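You operate a simulated robot arm through the tools that you are given. There is no shell and no other tool.

You run a simulated two-armed robot. Do the job below in one go: nothing can be reset, and whatever is moved stays where it is left.

TASK
Fold the napkin and the towel and lay both in the bamboo tray on the table.
Where things are to end (x, y in the base frame): cream napkin within 0.06 m of [0.77, 0.19]; white towel within 0.06 m of [0.77, 0.01].

The check looks at the end state, three seconds after you hand in, the way a careful person would. Anything else that was tipped, shoved, dropped, spilled or broken makes it a failure. Flat cloth is picked up by pressing the open fingertips on it (5 to 10 N) and closing them slowly along it; thin cloth reads only 2 to 8 mm in the jaws.

THE ROBOT
Two 6-joint arms with two-finger grippers on one trunk that stands fixed in place. Base frame: the origin is at the foot of the trunk, x ahead of it, y to its left, z up; the work surface is at about z = 0.75. Units: m, degrees, N and s.
The left shoulder is at [0.03, 0.178, 0.963], the right one opposite. With the tool pointing down near the work surface each hand reaches from about 0.5 to 0.82 m from the base axis, measured 20 degrees to its own side. Payload 2.54 kg a hand.
Tool frame (each hand has its own): the origin (TCP) lies between the finger pads and is the grasp point; the fingertips stand 0.03 m ahead of it; z points along the fingers, y is the line along which they close. Largest opening 0.116 m; the body of the gripper starts 0.095 m behind the TCP.
Orientation is that of the tool frame in the base frame, as a unit quaternion [w, x, y, z]. With the fingers straight down and closing along the base's y, the tool's x points along the base's -x, its y along +y and its z along -z.

THE INTERFACE
- The arms move only by the tool play_rows. It takes "left_plan", "right_plan" or both (then of equal length, played together; a hand with none holds still); each is a list of rows, each a list of 7 numbers: the shift along the base's x, y, z in mm, then the turn, a rotation vector about the base's x, y, z in degrees, then the opening, from 0 (shut) to 1 (fully open). In form: [[dx, dy, dz, wx, wy, wz, fingers], ...]. A call has 1 to 20 rows; each row shifts and turns the commanded pose from where the row before left it. Rows are played at 5 a second. More than 0.05 m and 8.6 degrees between two rows, or a gripper value outside its range, and nothing of the call is played. A pose out of reach is approached as far as the arm can. The call stops where the force on the tool passes 40 N (or 10 N more than at its start, if that is more) or the arm is blocked; 0.2 s more then pass. Each finger travels about 0.153 m/s and halts on what it meets, pressing with about 43 N; the grip force reading is that of the motor and also rises with nothing between the fingers. The clock runs only during rows and for 0.2 s after the last one: add rows that do not move to give the fingers time. The reply holds the time, the measured pose of the TCP, the force on the tool along the base axes, the opening and the grip force, in the units named above and with some noise, with the torque about the TCP (base axes, N m) and any sound that the robot's microphone picked up.
- Cameras (640 x 400 px; columns grow to the right, rows downward): "scene" is now at [0.0423, -0.0014, 1.6794]; the picture's right is [-0.03, -1.00, 0.00], its down [-0.82, 0.02, -0.57] and it looks along [0.57, -0.02, -0.82] (base axes); focal length 316 px, centre (320, 200). "left" rides on the left gripper at [0.069, 0.015, -0.122] in its tool frame; the picture's right is [-0.22, 0.98, 0.00], its down [-0.83, -0.18, -0.53] and it looks along [-0.52, -0.11, 0.85] (tool axes); focal length 251 px, centre (320, 200). "right" rides on the right gripper at [0.069, -0.015, -0.122] in its tool frame; the picture's right is [0.22, 0.98, 0.00], its down [-0.83, 0.18, -0.53] and it looks along [-0.52, 0.11, 0.85] (tool axes); focal length 251 px, centre (320, 200). There is no depth. A picture from a camera that has moved, and an enlarged one, comes with that camera's place and axes in the base frame and with its lens.
- camera(camera): a new picture of that camera. The clock stands still meanwhile.
- move_column(by): slides the trunk up (or, below 0, down) by that many m; the arms and the scene camera ride with it, the base frame stays. It gives what a move gives, with no picture.
- turn_head(pan, tilt): turns the head with the scene camera to pan (to the left, within 143 degrees either way) and tilt (down, from -29 to 69), counted from straight ahead of the robot. It gives what a move gives.
- zoom(camera, box): a new picture of the part [left, top, right, bottom] of that camera's present view, enlarged. The clock stands still meanwhile.
- sign_off(): hands the job in; it is judged then, once.

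Places have to be worked out from the pictures, the camera data and where the tool is seen. Open the grippers and draw the arms clear of the work before you hand the job in, unless the task says otherwise.

The tools are called as a command line: name --argument value ..., lists and objects as JSON in quotes. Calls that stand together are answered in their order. play_rows: Moves the arms, as the interface text tells. Its arguments: {"type":"object","properties":{"left_plan":{"type":"array","items":{"type":"array","items":{"type":"number"}}},"right_plan":{"type":"array","items":{"type":"array","items":{"type":"number"}}}},"required":[]} The other tools are called the same way: move_column (by) slides the trunk up or down; turn_head (pan, tilt) turns the head that bears the scene camera; camera (camera) takes a picture; zoom (camera, box) takes an enlarged picture of a part of a camera's view; sign_off () hands the job in.

At the start:

```text
t: 0.0
left_position: [0.3961, 0.2889, 1.1441]
left_tcp_rot: [-0.001, -0.001, 1.0, 0.0]
left_wrist_force: [0.3, 0.0, -0.4]
left_torque: [0.0, 0.04, 0.05]
left_opening: 0.1157
left_grasp_force: 0.0
right_position: [0.4544, -0.132, 1.1595]
right_tcp_rot: [0.001, -0.001, 1.0, 0.001]
right_wrist_force: [0.6, 0.4, 0.1]
right_torque: [-0.02, 0.0, -0.03]
right_opening: 0.1161
right_grasp_force: 0.0
trunk travel left (down, up): [-0.175, 0.365]
head pan, tilt: [-1.6, 54.9]
```

scene: 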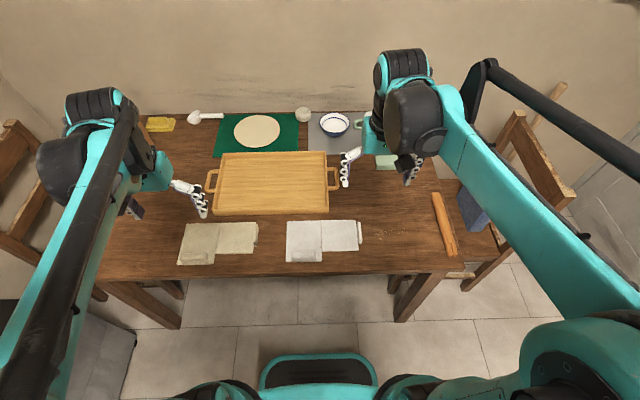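
right: 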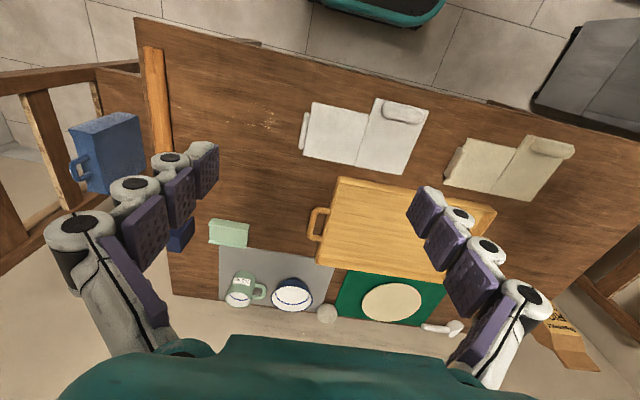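
left: 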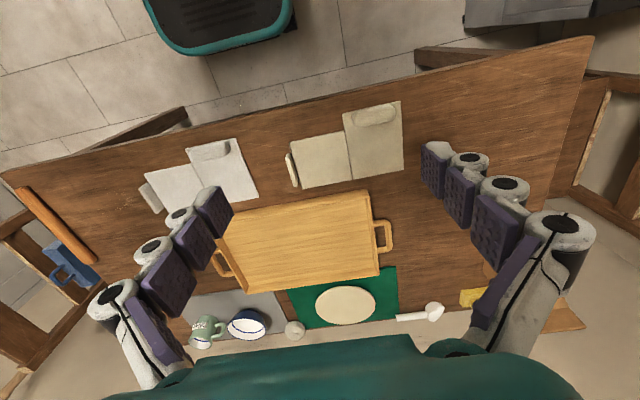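

I'll look closely at the two cloths and the tray first, to see how they lie and where their edges are.

zoom --camera "scene" --box '[160, 200, 400, 280]'

zoom --camera "scene" --box '[140, 90, 480, 290]'

zoom --camera "left" --box '[120, 80, 440, 280]'

zoom --camera "right" --box '[280, 80, 600, 280]'

```text
2.67 times, centred on (280, 240) of scene
camera zoom: at [0.0423, -0.0014, 1.6794], right [-0.03, -1.0, 0.0], down [-0.82, 0.02, -0.57], along [0.57, -0.02, -0.82], focal length 842 px, centre (427, 93)
```

zoom: 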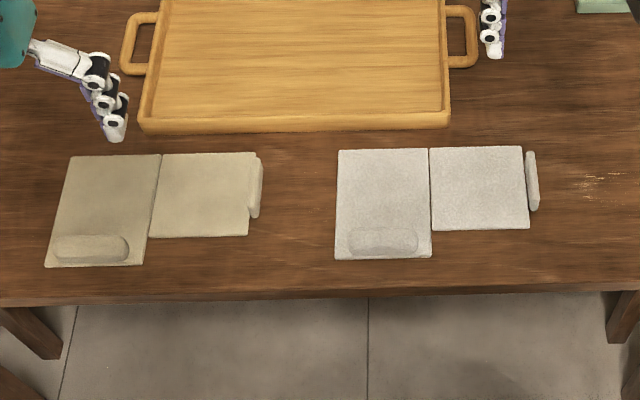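

```text
1.88 times, centred on (310, 190) of scene
camera zoom: at [0.0423, -0.0014, 1.6794], right [-0.03, -1.0, 0.0], down [-0.82, 0.02, -0.57], along [0.57, -0.02, -0.82], focal length 594 px, centre (339, 219)
```

zoom: 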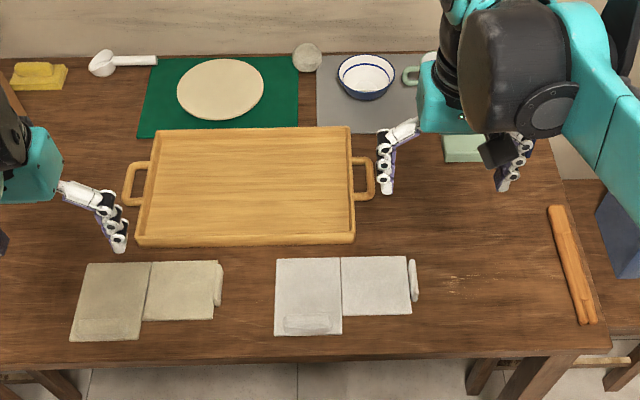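

```text
2.00 times, centred on (280, 180) of left
camera zoom: at [0.3284, 0.3038, 1.2645], right [0.21, 0.98, 0.0], down [0.83, -0.18, 0.53], along [0.52, -0.11, -0.85], focal length 503 px, centre (400, 240)
```

zoom: 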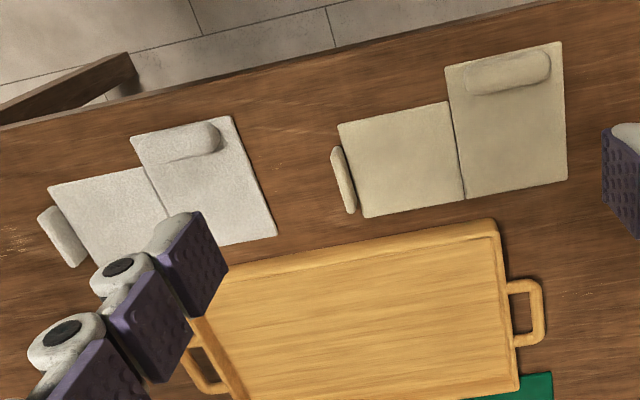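

```text
2.00 times, centred on (440, 180) of right
camera zoom: at [0.3873, -0.1471, 1.2803], right [-0.22, 0.98, 0.0], down [0.83, 0.18, 0.53], along [0.52, 0.11, -0.85], focal length 503 px, centre (80, 240)
```

zoom: 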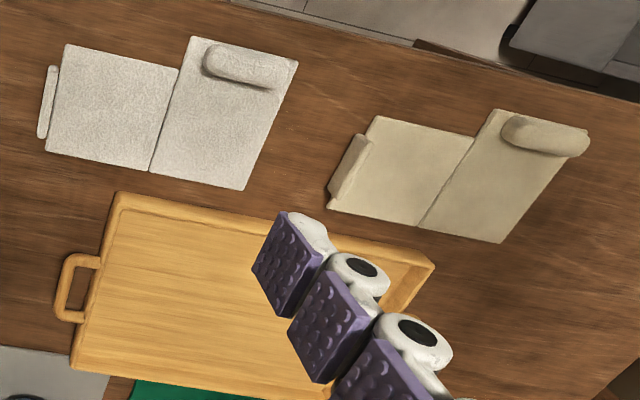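

Each cloth is two panels hinged along x. Each has a raised lip on the outer (right) edge of the small panel and a bulge on the near edge of the big panel.
- **Napkin:** lip at about (0.556, 0.195), hinge at y≈0.32, bulge at about (0.473, 0.383).
- **Towel:** lip at about (0.555, -0.145), hinge at y≈-0.019, bulge at about (0.473, 0.039).
- **Tray:** spans about x 0.63–0.917 and y -0.047–0.352.

I'll lower both hands above the lips for a closer look.

play_rows --left_plan '[[22.9, -13.4, -30.6, 0, 0, 0, 1], [22.9, -13.4, -30.6, 0, 0, 0, 1], [22.9, -13.4, -30.6, 0, 0, 0, 1], [22.9, -13.4, -30.6, 0, 0, 0, 1], [22.9, -13.4, -30.6, 0, 0, 0, 1], [22.9, -13.4, -30.6, 0, 0, 0, 1], [22.9, -13.4, -30.6, 0, 0, 0, 1], [0, 0, 0, 0, 0, 0, 1]]' --right_plan '[[14.4, -1.9, -32.8, 0, 0, 0, 1], [14.4, -1.9, -32.8, 0, 0, 0, 1], [14.4, -1.9, -32.8, 0, 0, 0, 1], [14.4, -1.9, -32.8, 0, 0, 0, 1], [14.4, -1.9, -32.8, 0, 0, 0, 1], [14.4, -1.9, -32.8, 0, 0, 0, 1], [14.4, -1.9, -32.8, 0, 0, 0, 1], [0, 0, 0, 0, 0, 0, 1]]'

camera --camera "left"

camera --camera "right"

camera --camera "scene"

```text
t: 1.8
left_position: [0.5564, 0.1953, 0.9313]
left_tcp_rot: [0.001, -0.001, 1.0, -0.001]
left_wrist_force: [0.1, 0.2, 0.4]
left_torque: [-0.01, -0.07, -0.02]
left_opening: 0.1161
left_grasp_force: 0.1
right_position: [0.5589, -0.1443, 0.9305]
right_tcp_rot: [0.0, -0.001, 1.0, 0.0]
right_wrist_force: [0.1, -0.3, 0.4]
right_torque: [-0.01, -0.03, 0.0]
right_opening: 0.1162
right_grasp_force: 0.0
trunk travel left (down, up): [-0.175, 0.365]
head pan, tilt: [-1.6, 54.9]
```

```text
taken
camera left: at [0.4882, 0.2094, 1.0517], right [0.21, 0.98, 0.0], down [0.83, -0.18, 0.53], along [0.52, -0.11, -0.84], focal length 251 px, centre (320, 200)
```

left: 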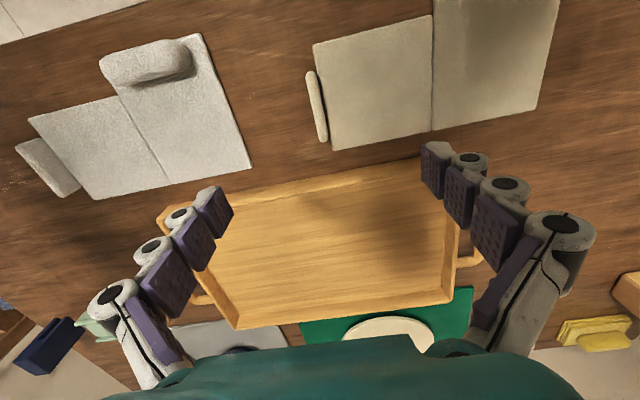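

```text
taken
camera right: at [0.4893, -0.1586, 1.0517], right [-0.22, 0.98, 0.0], down [0.83, 0.18, 0.53], along [0.52, 0.11, -0.85], focal length 251 px, centre (320, 200)
```

right: 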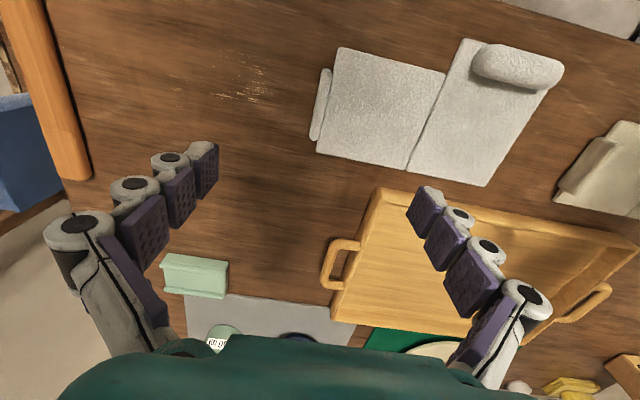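

```text
taken
camera scene: at [0.0403, -0.0012, 1.6795], right [-0.03, -1.0, 0.0], down [-0.82, 0.02, -0.58], along [0.58, -0.02, -0.82], focal length 316 px, centre (320, 200)
```

scene: 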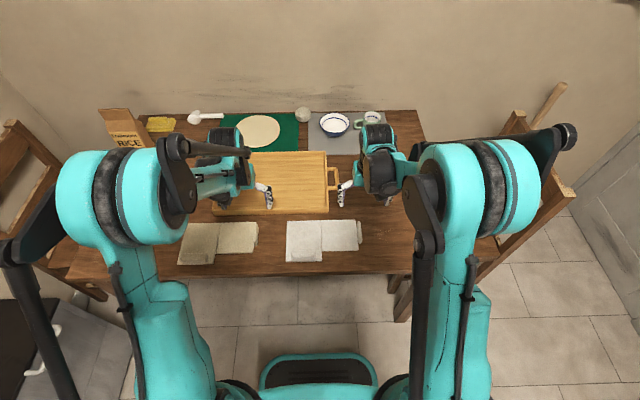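

The left lip sits right under the left hand and looks like a raised edge. I'll zoom in on both lips and bulges to judge how high they stand.

zoom --camera "left" --box '[0, 20, 256, 220]'

zoom --camera "right" --box '[290, 20, 610, 220]'

zoom --camera "left" --box '[240, 0, 560, 200]'

```text
2.00 times, centred on (128, 120) of left
camera zoom: at [0.4882, 0.2094, 1.0517], right [0.21, 0.98, 0.0], down [0.83, -0.18, 0.53], along [0.52, -0.11, -0.84], focal length 503 px, centre (704, 360)
```

zoom: 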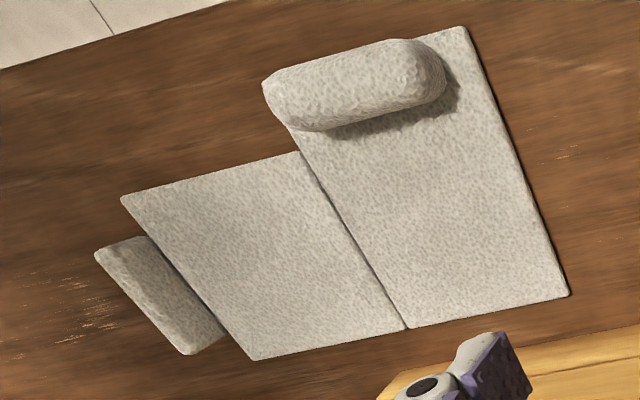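

```text
2.00 times, centred on (450, 120) of right
camera zoom: at [0.4893, -0.1586, 1.0517], right [-0.22, 0.98, 0.0], down [0.83, 0.18, 0.53], along [0.52, 0.11, -0.85], focal length 503 px, centre (60, 360)
```

zoom: 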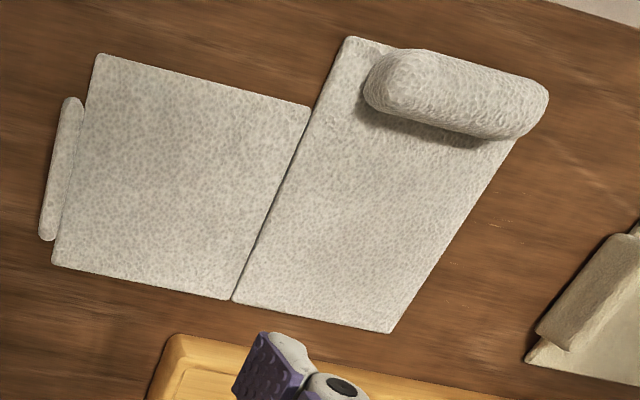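

```text
2.00 times, centred on (400, 100) of left
camera zoom: at [0.4882, 0.2094, 1.0517], right [0.21, 0.98, 0.0], down [0.83, -0.18, 0.53], along [0.52, -0.11, -0.84], focal length 503 px, centre (160, 400)
```

zoom: 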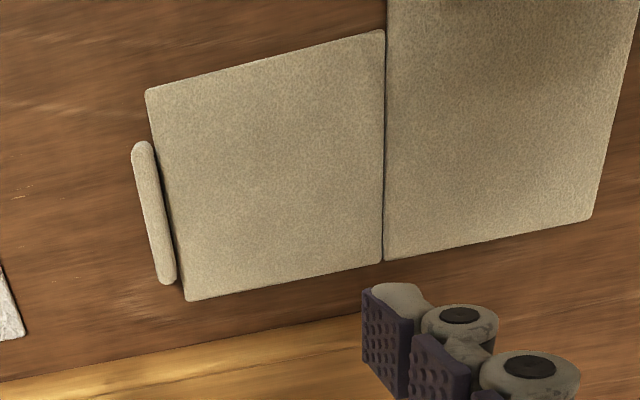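

The lips stand upright, about 28 mm tall, 8 mm thick and 85 mm long, and the bulges stand up like rolls. The lip can be pinched across y. I'll park the right hand up and to the right, narrow the left fingers and lower the left hand to just above the napkin's lip.

play_rows --left_plan '[[-1, 0, -26, 0, 0, 0, 0.5], [-1, 0, -26, 0, 0, 0, 0.5], [-1, 0, -26, 0, 0, 0, 0.5], [-1, 0, -26, 0, 0, 0, 0.5], [0, 0, -17, 0, 0, 0, 0.5], [0, 0, 0, 0, 0, 0, 0.5]]' --right_plan '[[-20, -25, 30, 0, 0, 0, 1], [-20, -25, 30, 0, 0, 0, 1], [-20, -25, 30, 0, 0, 0, 1], [-20, -25, 30, 0, 0, 0, 1], [-20, -25, 30, 0, 0, 0, 1], [0, -20, 0, 0, 0, 0, 1]]'

camera --camera "left"

zoom --camera "scene" --box '[160, 160, 400, 280]'

```text
t: 3.2
left_position: [0.5538, 0.1964, 0.8069]
left_tcp_rot: [-0.001, -0.001, 1.0, 0.001]
left_wrist_force: [-0.4, -0.7, -1.1]
left_torque: [0.01, 0.03, 0.0]
left_opening: 0.0578
left_grasp_force: 0.2
right_position: [0.4566, -0.2897, 1.0797]
right_tcp_rot: [0.0, -0.001, 1.0, 0.0]
right_wrist_force: [0.4, -0.2, 0.0]
right_torque: [-0.03, 0.0, 0.04]
right_opening: 0.116
right_grasp_force: 0.0
trunk travel left (down, up): [-0.175, 0.365]
head pan, tilt: [-1.6, 54.9]
```

```text
taken
camera left: at [0.4852, 0.2107, 0.9275], right [0.21, 0.98, 0.0], down [0.83, -0.18, 0.53], along [0.52, -0.11, -0.85], focal length 251 px, centre (320, 200)
```

left: 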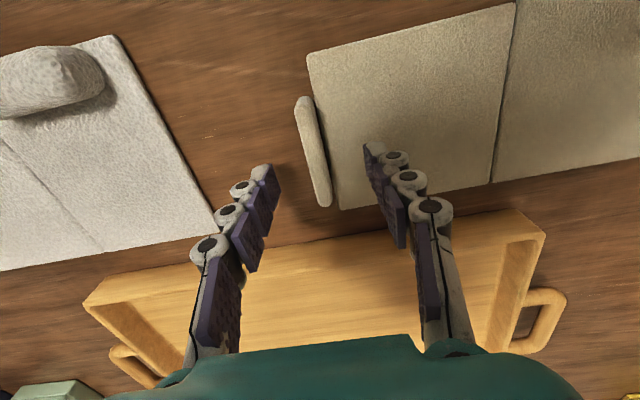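

```text
2.67 times, centred on (280, 220) of scene
camera zoom: at [0.0435, -0.0022, 1.6793], right [-0.03, -1.0, 0.0], down [-0.82, 0.02, -0.57], along [0.57, -0.02, -0.82], focal length 842 px, centre (427, 147)
```

zoom: 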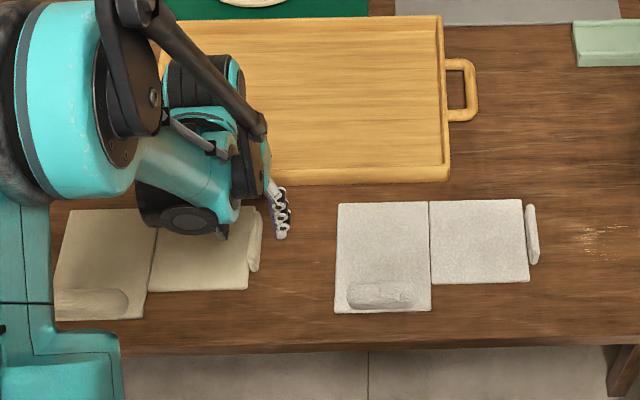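

The lip runs x≈0.508–0.582 at y≈0.195, centred between the open fingers. I'll lower the hand gently and watch the contact force.

play_rows --left_plan '[[-3, -0.5, -6, 0, 0, 0, 0.5], [-3, -0.5, -6, 0, 0, 0, 0.5], [0, 0, -6, 0, 0, 0, 0.4], [0, 0, -2, 0, 0, 0, 0.4], [0, 0, 0, 0, 0, 0, 0.4]]'

camera --camera "left"

```text
t: 4.4
left_position: [0.5482, 0.1934, 0.7881]
left_tcp_rot: [0.001, -0.001, 1.0, 0.001]
left_wrist_force: [-0.4, 0.9, -0.2]
left_torque: [0.02, -0.02, 0.01]
left_opening: 0.0462
left_grasp_force: 0.1
right_position: [0.4552, -0.2895, 1.0814]
right_tcp_rot: [-0.001, 0.0, 1.0, 0.0]
right_wrist_force: [0.2, 0.0, 0.0]
right_torque: [0.0, -0.01, 0.01]
right_opening: 0.116
right_grasp_force: 0.1
trunk travel left (down, up): [-0.175, 0.365]
head pan, tilt: [-1.6, 54.9]
```

```text
taken
camera left: at [0.4797, 0.2086, 0.9086], right [0.21, 0.98, 0.0], down [0.83, -0.18, 0.53], along [0.52, -0.11, -0.85], focal length 251 px, centre (320, 200)
```

left: 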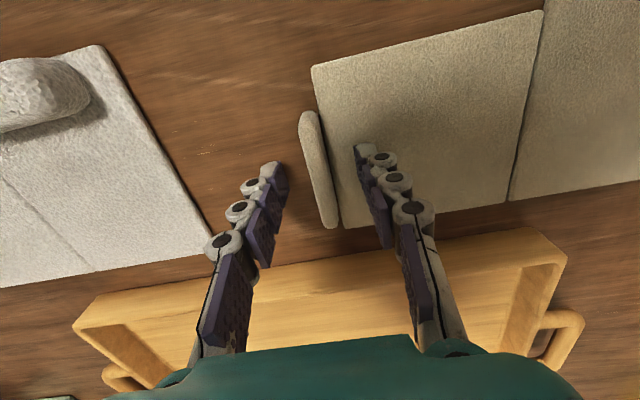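

The fingers straddle the lip without touching anything. I'll go down another 3 mm and close slowly.

play_rows --left_plan '[[0, 0.5, -3, 0, 0, 0, 0.4], [0, 0, 0, 0, 0, 0, 0.32], [0, 0, 0, 0, 0, 0, 0.24], [0, 0, 0, 0, 0, 0, 0.18], [0, 0, 0, 0, 0, 0, 0.13], [0, 0, 0, 0, 0, 0, 0.09], [0, 0, 0, 0, 0, 0, 0.06], [0, 0, 0, 0, 0, 0, 0.03], [0, 0, 0, 0, 0, 0, 0.0], [0, 0, 0, 0, 0, 0, 0.0]]'

camera --camera "left"

```text
t: 6.6
left_position: [0.5477, 0.1933, 0.7846]
left_tcp_rot: [0.001, 0.0, 1.0, 0.002]
left_wrist_force: [-0.9, -6.4, 8.9]
left_torque: [-0.07, -0.01, 0.09]
left_opening: 0.0097
left_grasp_force: 37.4
right_position: [0.4556, -0.2891, 1.08]
right_tcp_rot: [0.0, 0.0, 1.0, 0.0]
right_wrist_force: [-0.4, 0.3, -0.4]
right_torque: [0.0, -0.01, 0.01]
right_opening: 0.116
right_grasp_force: 0.1
trunk travel left (down, up): [-0.175, 0.365]
head pan, tilt: [-1.6, 54.9]
```

```text
taken
camera left: at [0.479, 0.2087, 0.9058], right [0.21, 0.98, 0.0], down [0.83, -0.18, 0.53], along [0.52, -0.11, -0.85], focal length 251 px, centre (320, 200)
```

left: 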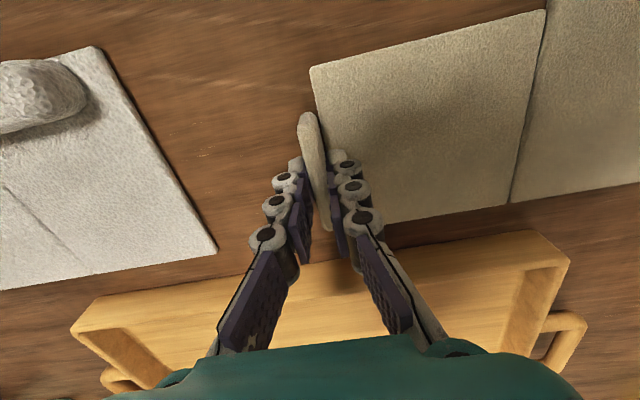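

The grip holds on 9.7 mm of cloth at about 37 N. I'll start the arc about the hinge (y≈0.322, z≈0.754), tilting the hand with the panel by 8°, and check the load.

play_rows --left_plan '[[0, 2.4, 8.9, -4, 0, 0, 0], [0, 3.1, 8.7, -4, 0, 0, 0], [0, 0, 0, 0, 0, 0, 0]]'

camera --camera "left"

zoom --camera "scene" --box '[160, 160, 400, 280]'

```text
t: 7.4
left_position: [0.5449, 0.2002, 0.8014]
left_tcp_rot: [0.001, -0.001, 0.998, -0.069]
left_wrist_force: [0.4, 0.0, 0.5]
left_torque: [0.05, -0.1, 0.02]
left_opening: 0.0096
left_grasp_force: 37.0
right_position: [0.4553, -0.2891, 1.0804]
right_tcp_rot: [0.0, 0.0, 1.0, 0.001]
right_wrist_force: [0.3, -0.6, 0.3]
right_torque: [0.01, -0.02, 0.02]
right_opening: 0.1157
right_grasp_force: 0.1
trunk travel left (down, up): [-0.175, 0.365]
head pan, tilt: [-1.6, 54.9]
```

```text
taken
camera left: at [0.4784, 0.2323, 0.9206], right [0.21, 0.97, -0.14], down [0.83, -0.1, 0.55], along [0.52, -0.23, -0.82], focal length 251 px, centre (320, 200)
```

left: 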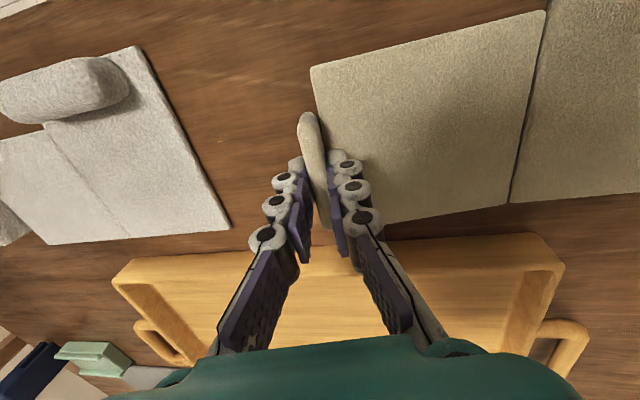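

```text
2.67 times, centred on (280, 220) of scene
camera zoom: at [0.0424, -0.0016, 1.6794], right [-0.03, -1.0, 0.0], down [-0.82, 0.02, -0.57], along [0.57, -0.02, -0.82], focal length 842 px, centre (427, 147)
```

zoom: 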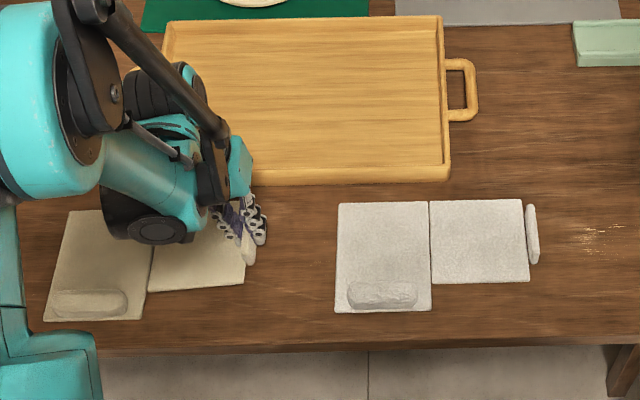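

The force is near zero and the small panel follows cleanly. I'll continue the arc to 40°.

play_rows --left_plan '[[0, 4.0, 8.4, -4, 0, 0, 0], [0, 3.9, 8.3, -4, 0, 0, 0], [0, 5.1, 7.8, -4, 0, 0, 0], [0, 5.1, 7.6, -4, 0, 0, 0], [0, 6.1, 7.0, -4, 0, 0, 0], [0, 6.1, 6.9, -4, 0, 0, 0], [0, 7.0, 6.0, -4, 0, 0, 0], [0, 7.0, 6.0, -4, 0, 0, 0], [0, 0, 0, 0, 0, 0, 0]]'

camera --camera "left"

camera --camera "scene"

camera --camera "right"

```text
t: 9.4
left_position: [0.5477, 0.2435, 0.8596]
left_tcp_rot: [0.0, 0.0, 0.94, -0.341]
left_wrist_force: [-0.2, -0.1, 0.8]
left_torque: [0.02, 0.02, -0.01]
left_opening: 0.0097
left_grasp_force: 37.5
right_position: [0.4552, -0.2881, 1.0808]
right_tcp_rot: [0.0, 0.0, 1.0, 0.0]
right_wrist_force: [-0.3, -1.0, -0.2]
right_torque: [0.01, 0.0, 0.02]
right_opening: 0.1158
right_grasp_force: 0.1
trunk travel left (down, up): [-0.175, 0.365]
head pan, tilt: [-1.6, 54.9]
```

```text
taken
camera left: at [0.4789, 0.334, 0.9432], right [0.21, 0.75, -0.63], down [0.83, 0.2, 0.53], along [0.52, -0.63, -0.57], focal length 251 px, centre (320, 200)
```

left: 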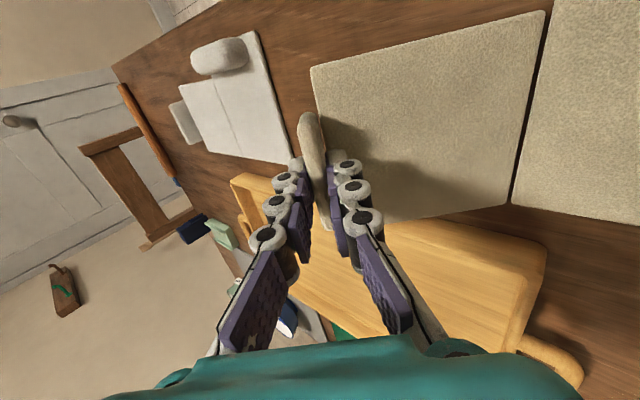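

```text
taken
camera scene: at [0.0424, -0.0016, 1.6794], right [-0.03, -1.0, 0.0], down [-0.82, 0.02, -0.57], along [0.57, -0.02, -0.82], focal length 316 px, centre (320, 200)
```

scene: 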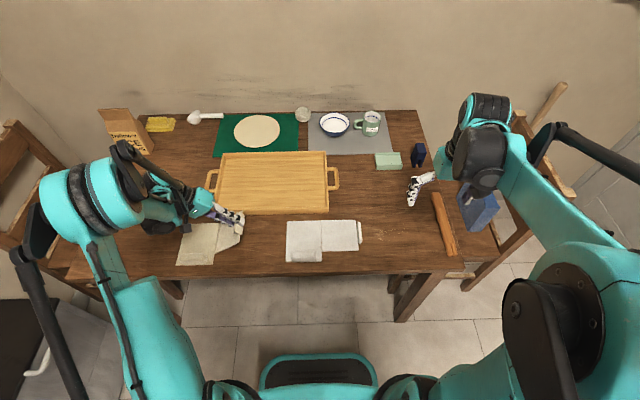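

```text
taken
camera right: at [0.3872, -0.3042, 1.2017], right [-0.22, 0.98, 0.0], down [0.83, 0.18, 0.53], along [0.52, 0.11, -0.85], focal length 251 px, centre (320, 200)
```

right: 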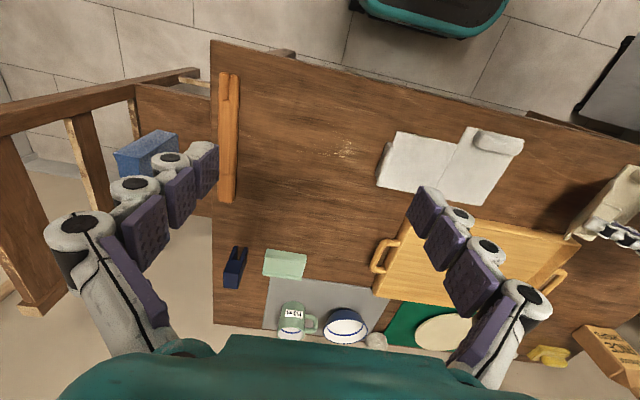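

The small panel is up at 40° and the big panel still lies flat, with no load on the wrist. I'll continue the arc to 72°.

play_rows --left_plan '[[0, 7.7, 5.1, -4, 0, 0, 0], [0, 7.8, 4.9, -4, 0, 0, 0], [0, 8.3, 4.0, -4, 0, 0, 0], [0, 8.5, 3.7, -4, 0, 0, 0], [0, 8.8, 2.8, -4, 0, 0, 0], [0, 8.9, 2.5, -4, 0, 0, 0], [0, 9.1, 1.6, -4, 0, 0, 0], [0, 9.1, 1.2, -4, 0, 0, 0], [0, 0, 0, 0, 0, 0, 0]]'

camera --camera "left"

camera --camera "scene"

zoom --camera "scene" --box '[120, 160, 360, 310]'

```text
t: 11.4
left_position: [0.5901, 0.2376, 0.8866]
left_tcp_rot: [0.006, -0.005, 0.81, -0.586]
left_wrist_force: [-13.7, 6.3, -2.3]
left_torque: [0.68, 1.37, 0.43]
left_opening: 0.0107
left_grasp_force: 37.9
left hand out of reach, approached as far as the arm can: row 5, 6, 7, 8
right_position: [0.4541, -0.2896, 1.0815]
right_tcp_rot: [0.0, 0.001, 1.0, 0.0]
right_wrist_force: [-0.1, -0.4, 0.5]
right_torque: [-0.03, 0.02, 0.0]
right_opening: 0.1161
right_grasp_force: 0.0
trunk travel left (down, up): [-0.175, 0.365]
head pan, tilt: [-1.6, 54.9]
```

```text
taken
camera left: at [0.5198, 0.3569, 0.9093], right [0.21, 0.31, -0.93], down [0.82, 0.46, 0.34], along [0.54, -0.83, -0.15], focal length 251 px, centre (320, 200)
```

left: 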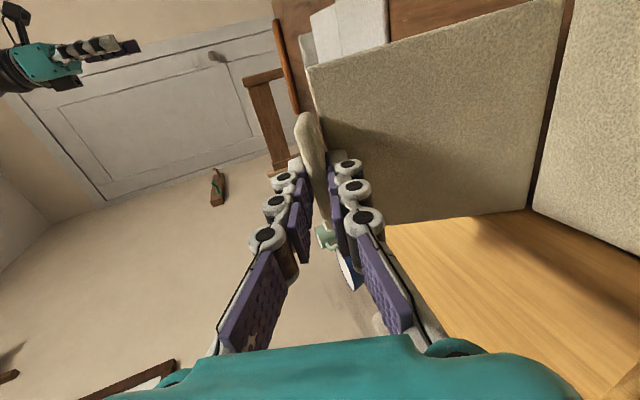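

```text
taken
camera scene: at [0.0406, -0.0007, 1.6794], right [-0.03, -1.0, 0.0], down [-0.82, 0.02, -0.58], along [0.58, -0.02, -0.82], focal length 316 px, centre (320, 200)
```

scene: 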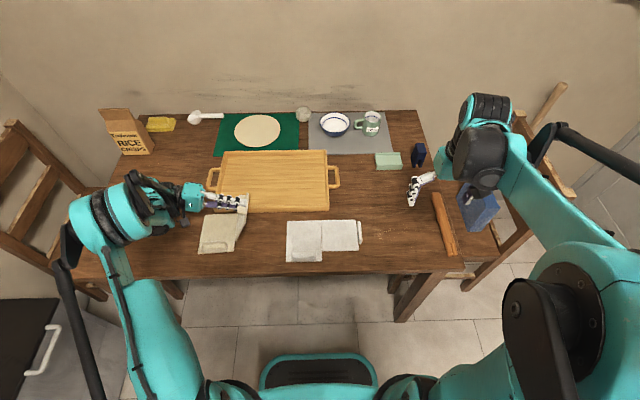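

```text
2.67 times, centred on (240, 235) of scene
camera zoom: at [0.0406, -0.0007, 1.6794], right [-0.03, -1.0, 0.0], down [-0.82, 0.02, -0.58], along [0.58, -0.02, -0.82], focal length 842 px, centre (533, 107)
```

zoom: 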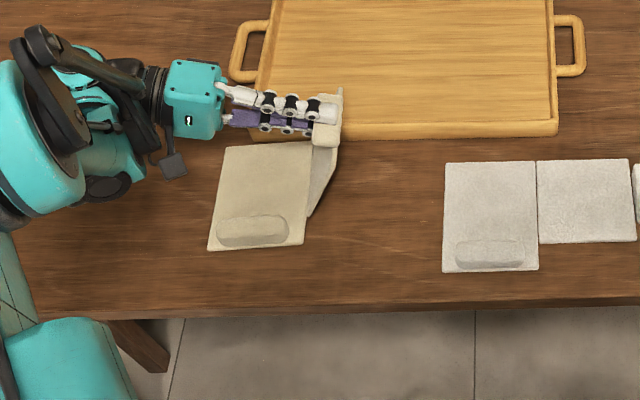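

The left arm ran out of reach past about 56°. It drifted to (0.590, 0.238) and dragged the cloth toward the tray edge. I'll back the arc up to 52°, which draws the cloth off the tray, and then look.

play_rows --left_plan '[[0, -9.1, -1.2, 4, 0, 0, 0], [0, -9.1, -1.6, 4, 0, 0, 0], [0, -8.9, -2.5, 4, 0, 0, 0], [0, -8.8, -2.8, 4, 0, 0, 0], [0, -8.5, -3.7, 4, 0, 0, 0], [0, 0, 0, 0, 0, 0, 0]]'

camera --camera "left"

zoom --camera "scene" --box '[120, 140, 360, 290]'

```text
t: 12.8
left_position: [0.5899, 0.1918, 0.8751]
left_tcp_rot: [-0.001, 0.0, 0.898, -0.44]
left_wrist_force: [-10.1, 1.6, 2.4]
left_torque: [0.27, 0.7, 0.48]
left_opening: 0.0104
left_grasp_force: 37.7
right_position: [0.4539, -0.2885, 1.0807]
right_tcp_rot: [0.0, 0.0, 1.0, 0.001]
right_wrist_force: [0.3, 0.3, -0.6]
right_torque: [-0.01, 0.02, -0.01]
right_opening: 0.1159
right_grasp_force: 0.1
trunk travel left (down, up): [-0.175, 0.365]
head pan, tilt: [-1.6, 54.9]
```

```text
taken
camera left: at [0.5215, 0.2968, 0.9374], right [0.21, 0.6, -0.77], down [0.83, 0.31, 0.47], along [0.52, -0.74, -0.43], focal length 251 px, centre (320, 200)
```

left: 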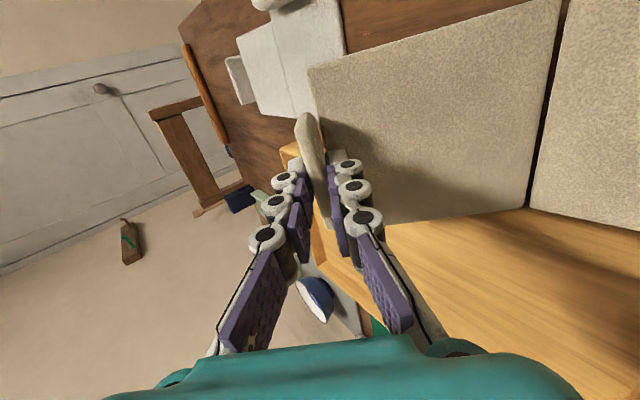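

```text
2.67 times, centred on (240, 215) of scene
camera zoom: at [0.0408, -0.0011, 1.6794], right [-0.03, -1.0, 0.0], down [-0.82, 0.02, -0.58], along [0.58, -0.02, -0.82], focal length 842 px, centre (533, 160)
```

zoom: 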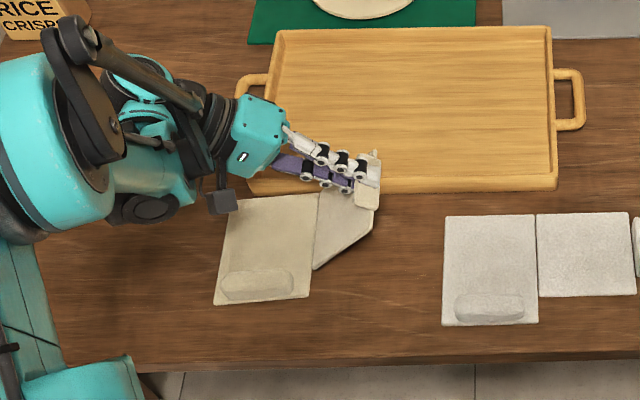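

The commanded pose got clipped, so the hand is now at (0.590, 0.192) with 52° tilt and the big panel's far edge still presses the tray rim (force about -10 N). I'll pull straight back 45 mm in x to clear the tray.

play_rows --left_plan '[[-11, 0, 0, 0, 0, 0, 0], [-11, 0, 0, 0, 0, 0, 0], [-11, 0, 0, 0, 0, 0, 0], [-12, 0, 0, 0, 0, 0, 0], [0, 0, 0, 0, 0, 0, 0]]'

zoom --camera "scene" --box '[120, 140, 360, 290]'

camera --camera "left"

```text
t: 14.0
left_position: [0.5453, 0.1914, 0.8735]
left_tcp_rot: [0.0, -0.001, 0.899, -0.439]
left_wrist_force: [0.7, -0.1, -0.3]
left_torque: [-0.02, 0.01, 0.0]
left_opening: 0.0098
left_grasp_force: 37.1
right_position: [0.4554, -0.2901, 1.0806]
right_tcp_rot: [0.0, 0.0, 1.0, 0.0]
right_wrist_force: [-0.5, -0.2, -0.4]
right_torque: [0.0, 0.01, 0.01]
right_opening: 0.116
right_grasp_force: 0.1
trunk travel left (down, up): [-0.175, 0.365]
head pan, tilt: [-1.6, 54.9]
```

```text
2.67 times, centred on (240, 215) of scene
camera zoom: at [0.0426, -0.0015, 1.6794], right [-0.03, -1.0, 0.0], down [-0.82, 0.02, -0.57], along [0.57, -0.02, -0.82], focal length 842 px, centre (533, 160)
```

zoom: 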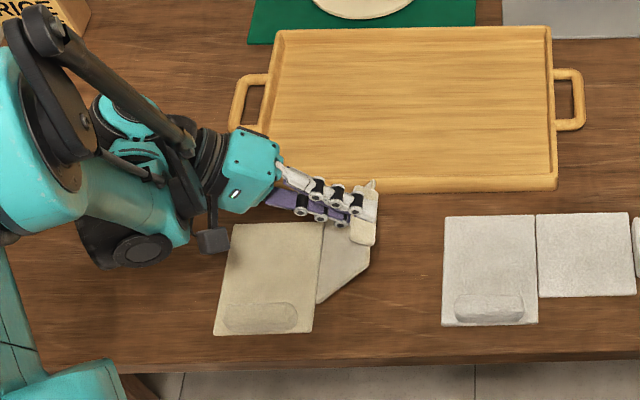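

```text
taken
camera left: at [0.4767, 0.2969, 0.9364], right [0.21, 0.6, -0.77], down [0.83, 0.31, 0.47], along [0.52, -0.74, -0.43], focal length 251 px, centre (320, 200)
```

left: 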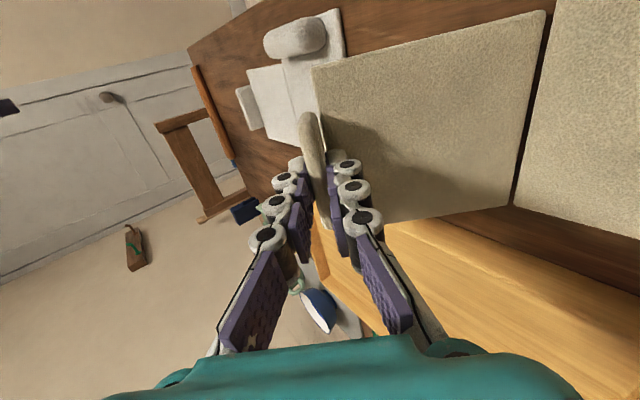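

The cloth is clear of the tray again, with the big panel at x 0.455–0.605, the hinge at y≈0.246 and zero load. The left arm can't tilt past 56°, so the right hand, closed and tilted 40°, will come under the raised panel from the right. It will support the panel and then push it over. First I'll bring it near.

play_rows --right_plan '[[16.2, 26.2, -16.4, 5, 0, 0, 0.5], [16.2, 26.2, -16.4, 5, 0, 0, 0], [16.2, 26.2, -16.4, 5, 0, 0, 0], [16.2, 26.2, -16.4, 5, 0, 0, 0], [16.2, 26.2, -16.4, 5, 0, 0, 0], [16.2, 26.2, -16.4, 5, 0, 0, 0], [16.2, 26.2, -16.4, 5, 0, 0, 0], [16.2, 26.2, -16.4, 5, 0, 0, 0], [0, 0, 0, 0, 0, 0, 0]]'

camera --camera "right"

camera --camera "scene"

```text
t: 16.0
left_position: [0.5452, 0.191, 0.8738]
left_tcp_rot: [0.001, -0.001, 0.899, -0.438]
left_wrist_force: [-1.3, -0.8, 0.5]
left_torque: [-0.01, 0.09, -0.01]
left_opening: 0.0098
left_grasp_force: 37.3
right_position: [0.5858, -0.0805, 0.9474]
right_tcp_rot: [0.0, 0.0, 0.94, 0.342]
right_wrist_force: [-0.8, -0.1, -0.5]
right_torque: [0.0, -0.01, -0.01]
right_opening: 0.0001
right_grasp_force: 28.7
trunk travel left (down, up): [-0.175, 0.365]
head pan, tilt: [-1.6, 54.9]
```

```text
taken
camera right: at [0.5177, -0.1702, 1.0303], right [-0.22, 0.75, 0.63], down [0.83, -0.2, 0.53], along [0.52, 0.63, -0.57], focal length 251 px, centre (320, 200)
```

right: 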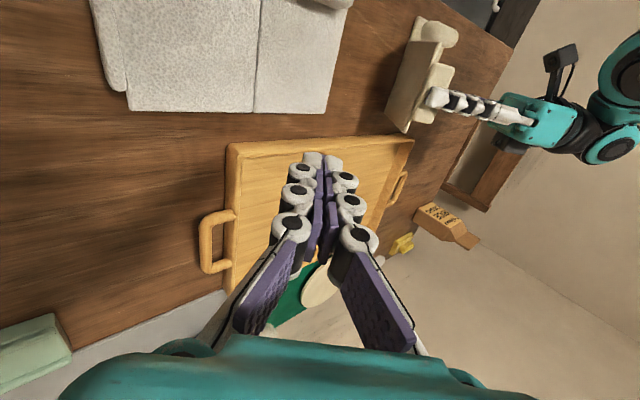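

```text
taken
camera scene: at [0.0418, -0.0014, 1.6794], right [-0.03, -1.0, 0.0], down [-0.82, 0.02, -0.58], along [0.57, -0.02, -0.82], focal length 316 px, centre (320, 200)
```

scene: 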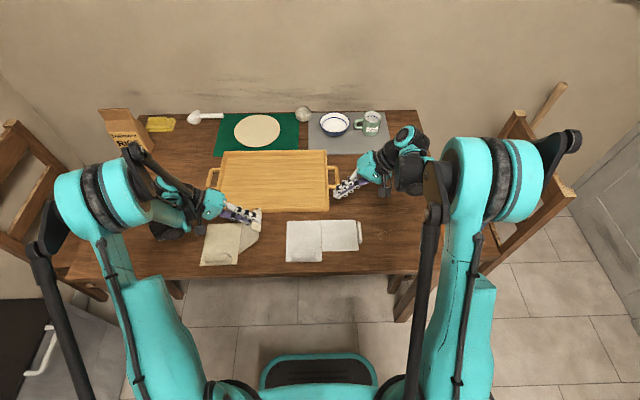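

The right hand is ready, closed and tilted 40°. I'll tilt it to 60° so the fingertip leads, and bring it just under and right of the raised small panel at x≈0.585, away from the left fingers.

play_rows --right_plan '[[0, 36, -19.5, 4, 0, 0, 0], [0, 36, -19.5, 4, 0, 0, 0], [0, 36, -19.5, 4, 0, 0, 0], [0, 36, -19.5, 4, 0, 0, 0], [0, 36, -19.5, 4, 0, 0, 0], [0, 20, -20, 0, 0, 0, 0], [0, 20, -20, 0, 0, 0, 0], [0, 0, 0, 0, 0, 0, 0]]'

camera --camera "right"

zoom --camera "scene" --box '[160, 140, 400, 290]'

```text
t: 17.8
left_position: [0.5449, 0.1922, 0.8742]
left_tcp_rot: [0.001, -0.001, 0.899, -0.438]
left_wrist_force: [-0.5, -1.4, 0.5]
left_torque: [0.0, 0.14, 0.03]
left_opening: 0.0095
left_grasp_force: 37.0
right_position: [0.5882, 0.1405, 0.8109]
right_tcp_rot: [0.001, 0.0, 0.866, 0.5]
right_wrist_force: [-1.0, 0.9, -0.6]
right_torque: [0.03, 0.0, 0.0]
right_opening: 0.0001
right_grasp_force: 28.7
trunk travel left (down, up): [-0.175, 0.365]
head pan, tilt: [-1.6, 54.9]
```

```text
taken
camera right: at [0.5193, 0.0275, 0.858], right [-0.21, 0.49, 0.85], down [0.83, -0.37, 0.42], along [0.52, 0.79, -0.32], focal length 251 px, centre (320, 200)
```

right: 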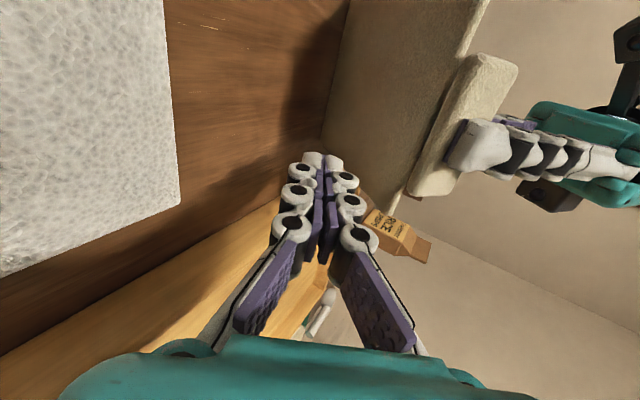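

```text
2.67 times, centred on (280, 215) of scene
camera zoom: at [0.0423, -0.0014, 1.6794], right [-0.03, -1.0, 0.0], down [-0.82, 0.02, -0.57], along [0.57, -0.02, -0.82], focal length 842 px, centre (427, 160)
```

zoom: 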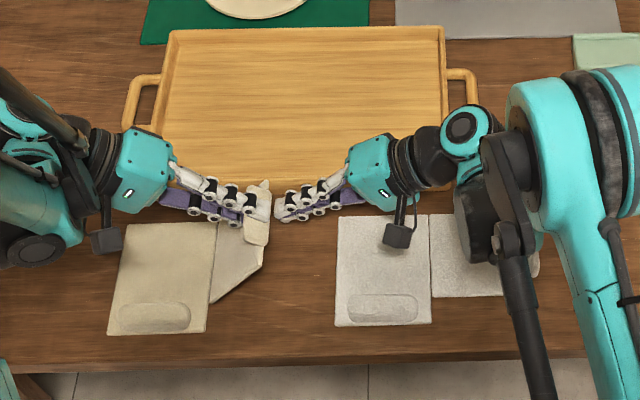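

The right fingertip is about 30–40 mm from the panel's outer face and clear of the left hand. I'll approach slowly until it makes light contact.

play_rows --right_plan '[[-5, 8, 0, 0, 0, 0, 0], [0, 8, 0, 0, 0, 0, 0], [0, 5, 0, 0, 0, 0, 0], [0, 4, 0, 0, 0, 0, 0], [0, 0, 0, 0, 0, 0, 0]]'

camera --camera "right"

camera --camera "left"

```text
t: 19.0
left_position: [0.5457, 0.1911, 0.8745]
left_tcp_rot: [0.001, -0.001, 0.899, -0.439]
left_wrist_force: [-0.5, -0.8, 0.2]
left_torque: [-0.05, 0.07, 0.03]
left_opening: 0.0096
left_grasp_force: 37.5
right_position: [0.5816, 0.1645, 0.8106]
right_tcp_rot: [-0.001, 0.0, 0.866, 0.5]
right_wrist_force: [-0.3, -0.1, 0.5]
right_torque: [0.03, 0.0, 0.02]
right_opening: 0.0
right_grasp_force: 28.9
trunk travel left (down, up): [-0.175, 0.365]
head pan, tilt: [-1.6, 54.9]
```

```text
taken
camera right: at [0.5123, 0.0518, 0.8574], right [-0.22, 0.49, 0.85], down [0.83, -0.37, 0.42], along [0.52, 0.79, -0.32], focal length 251 px, centre (320, 200)
```

right: 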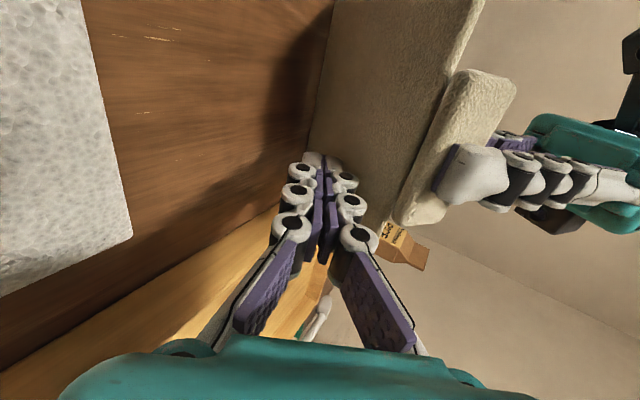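

```text
taken
camera left: at [0.4768, 0.297, 0.9364], right [0.21, 0.6, -0.77], down [0.83, 0.31, 0.47], along [0.52, -0.74, -0.43], focal length 251 px, centre (320, 200)
```

left: 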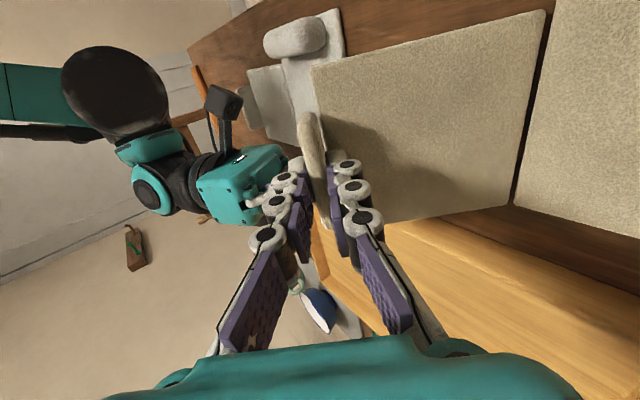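

There's no contact yet, so I'll edge a bit further in small steps.

play_rows --right_plan '[[0, 3, 0, 0, 0, 0, 0], [0, 3, 0, 0, 0, 0, 0], [0, 3, 0, 0, 0, 0, 0], [0, 0, 0, 0, 0, 0, 0]]'

```text
t: 20.0
left_position: [0.5453, 0.1923, 0.8733]
left_tcp_rot: [0.0, 0.0, 0.899, -0.438]
left_wrist_force: [0.0, 1.0, -0.2]
left_torque: [0.01, 0.02, 0.11]
left_opening: 0.0096
left_grasp_force: 37.6
right_position: [0.5807, 0.1723, 0.8102]
right_tcp_rot: [0.0, 0.0, 0.866, 0.5]
right_wrist_force: [-0.4, -1.1, 0.5]
right_torque: [-0.02, 0.0, 0.04]
right_opening: 0.0
right_grasp_force: 28.8
trunk travel left (down, up): [-0.175, 0.365]
head pan, tilt: [-1.6, 54.9]
```

The readings suggest very light contact (about 1 N). I'll go 4 mm more to confirm.

play_rows --right_plan '[[0, 2, 0, 0, 0, 0, 0], [0, 2, 0, 0, 0, 0, 0], [0, 0, 0, 0, 0, 0, 0]]'

zoom --camera "right" --box '[240, 80, 480, 230]'

```text
t: 20.8
left_position: [0.5451, 0.1912, 0.8737]
left_tcp_rot: [0.0, -0.001, 0.899, -0.438]
left_wrist_force: [0.0, 2.3, 0.0]
left_torque: [0.09, 0.01, 0.11]
left_opening: 0.0099
left_grasp_force: 37.2
right_position: [0.5807, 0.1778, 0.8113]
right_tcp_rot: [0.0, 0.0, 0.866, 0.5]
right_wrist_force: [0.8, -2.9, -1.3]
right_torque: [-0.02, 0.03, 0.02]
right_opening: 0.0
right_grasp_force: 28.5
trunk travel left (down, up): [-0.175, 0.365]
head pan, tilt: [-1.6, 54.9]
```

```text
2.67 times, centred on (360, 155) of right
camera zoom: at [0.5122, 0.0641, 0.8581], right [-0.21, 0.49, 0.85], down [0.83, -0.37, 0.42], along [0.52, 0.79, -0.32], focal length 670 px, centre (213, 320)
```

zoom: 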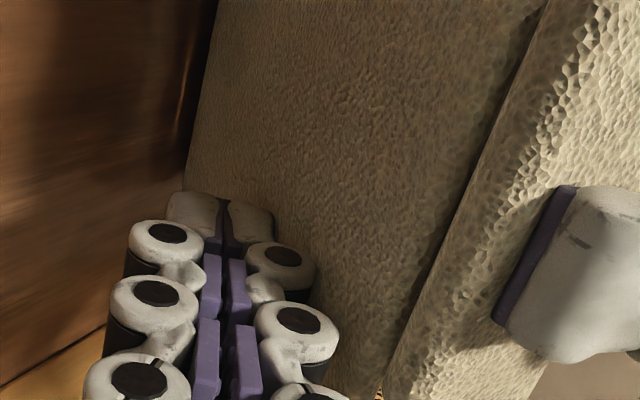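

Contact is confirmed: about 2.9 N on the right hand, with the panel pinned between both. Now I'll open the left fingers slowly, back the hand out along its own axis, and then lift it up and to the left.

play_rows --left_plan '[[0, 0, 0, 0, 0, 0, 0.12], [0, 0, 0, 0, 0, 0, 0.2], [0, 0, 0, 0, 0, 0, 0.28], [0, 0, 0, 0, 0, 0, 0.34], [0, 0, 0, 0, 0, 0, 0.34]]'

camera --camera "left"

camera --camera "right"

```text
t: 22.0
left_position: [0.5449, 0.1906, 0.8738]
left_tcp_rot: [0.0, -0.001, 0.899, -0.439]
left_wrist_force: [1.1, 0.0, 0.6]
left_torque: [0.02, 0.0, -0.01]
left_opening: 0.0395
left_grasp_force: 0.0
right_position: [0.5803, 0.1762, 0.8112]
right_tcp_rot: [0.0, 0.001, 0.866, 0.5]
right_wrist_force: [0.0, -0.6, -0.8]
right_torque: [-0.06, 0.0, 0.0]
right_opening: 0.0002
right_grasp_force: 28.5
trunk travel left (down, up): [-0.175, 0.365]
head pan, tilt: [-1.6, 54.9]
```

```text
taken
camera left: at [0.4769, 0.297, 0.9364], right [0.21, 0.6, -0.77], down [0.83, 0.31, 0.47], along [0.52, -0.74, -0.43], focal length 251 px, centre (320, 200)
```

left: 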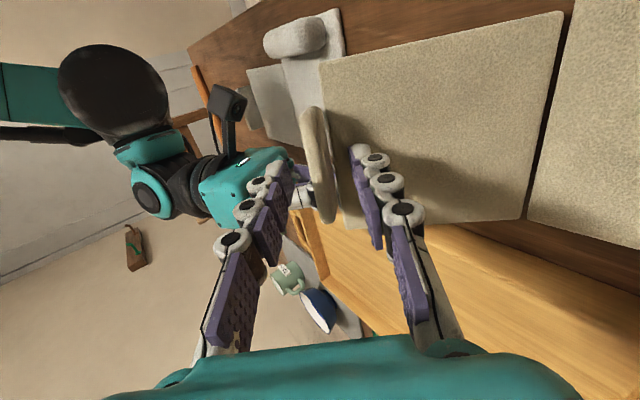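

```text
taken
camera right: at [0.5122, 0.0641, 0.8582], right [-0.21, 0.49, 0.85], down [0.83, -0.37, 0.42], along [0.52, 0.79, -0.32], focal length 251 px, centre (320, 200)
```

right: 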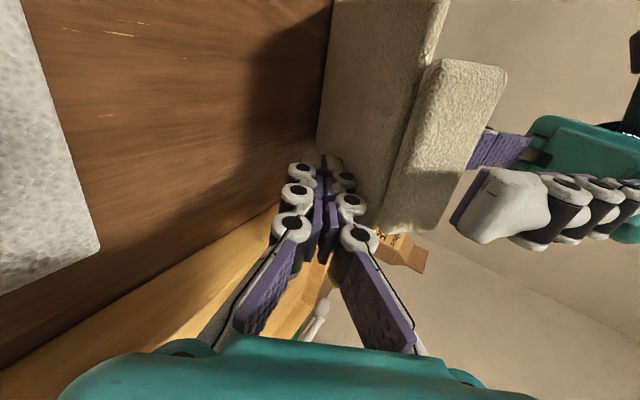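

The panel now leans on the right fingertip and the left fingers are free of the lip. I'll withdraw the left hand along its axis, then up and left while turning it back to vertical.

play_rows --left_plan '[[0, 16, 12.5, 0, 0, 0, 0.34], [0, 16, 12.5, 0, 0, 0, 0.34], [0, 10, 15, 0, 0, 0, 0.34], [0, 5, 25, 0, 0, 0, 0.34], [0, 5, 30, 7, 0, 0, 0.34], [-10, 15, 30, 8, 0, 0, 0.34], [-10, 20, 20, 8, 0, 0, 0.34], [-10, 20, 20, 8, 0, 0, 0.34], [-10, 20, 0, 8, 0, 0, 0.34], [-10, 20, 0, 8, 0, 0, 0.34], [0, 20, 0, 5, 0, 0, 0.34]]'

zoom --camera "scene" --box '[160, 140, 400, 290]'

camera --camera "left"

camera --camera "right"

```text
t: 24.4
left_position: [0.4988, 0.3589, 1.0411]
left_tcp_rot: [0.0, 0.0, 1.0, 0.001]
left_wrist_force: [0.8, -0.3, 0.3]
left_torque: [-0.01, 0.0, 0.02]
left_opening: 0.0393
left_grasp_force: 0.0
right_position: [0.5821, 0.1775, 0.8109]
right_tcp_rot: [0.0, 0.001, 0.866, 0.501]
right_wrist_force: [0.3, 0.3, -1.0]
right_torque: [-0.02, -0.05, -0.02]
right_opening: 0.0
right_grasp_force: 28.4
trunk travel left (down, up): [-0.175, 0.365]
head pan, tilt: [-1.6, 54.9]
```

```text
2.67 times, centred on (280, 215) of scene
camera zoom: at [0.043, -0.001, 1.6793], right [-0.03, -1.0, 0.0], down [-0.82, 0.02, -0.57], along [0.57, -0.02, -0.82], focal length 842 px, centre (427, 160)
```

zoom: 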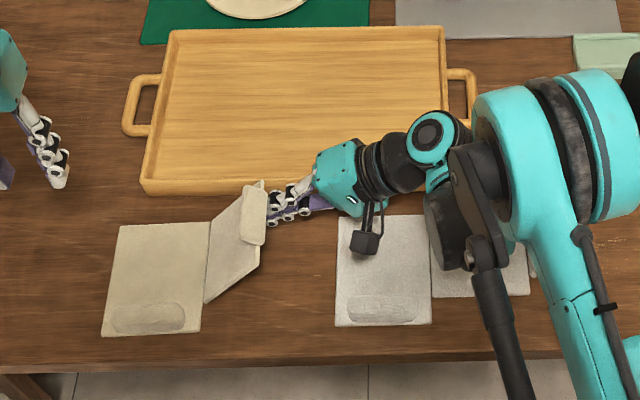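

```text
taken
camera left: at [0.4298, 0.3739, 1.1623], right [0.21, 0.98, 0.0], down [0.83, -0.18, 0.53], along [0.52, -0.11, -0.85], focal length 251 px, centre (320, 200)
```

left: 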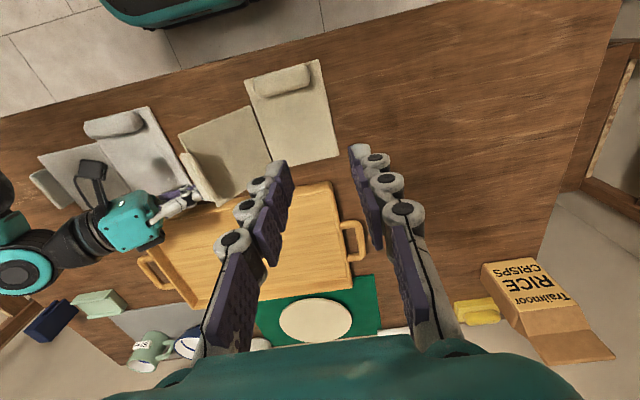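

```text
taken
camera right: at [0.5124, 0.0643, 0.858], right [-0.21, 0.49, 0.85], down [0.83, -0.37, 0.42], along [0.52, 0.79, -0.32], focal length 251 px, centre (320, 200)
```

right: 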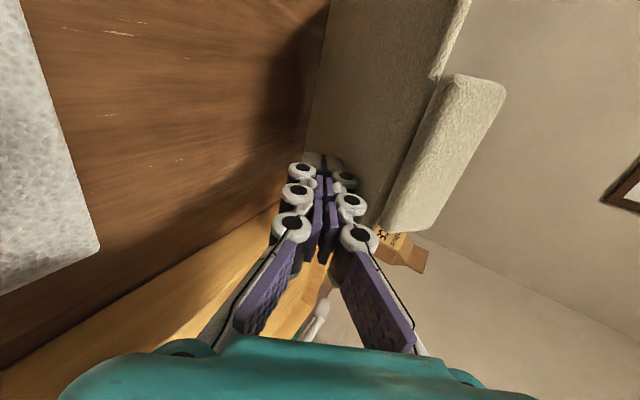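

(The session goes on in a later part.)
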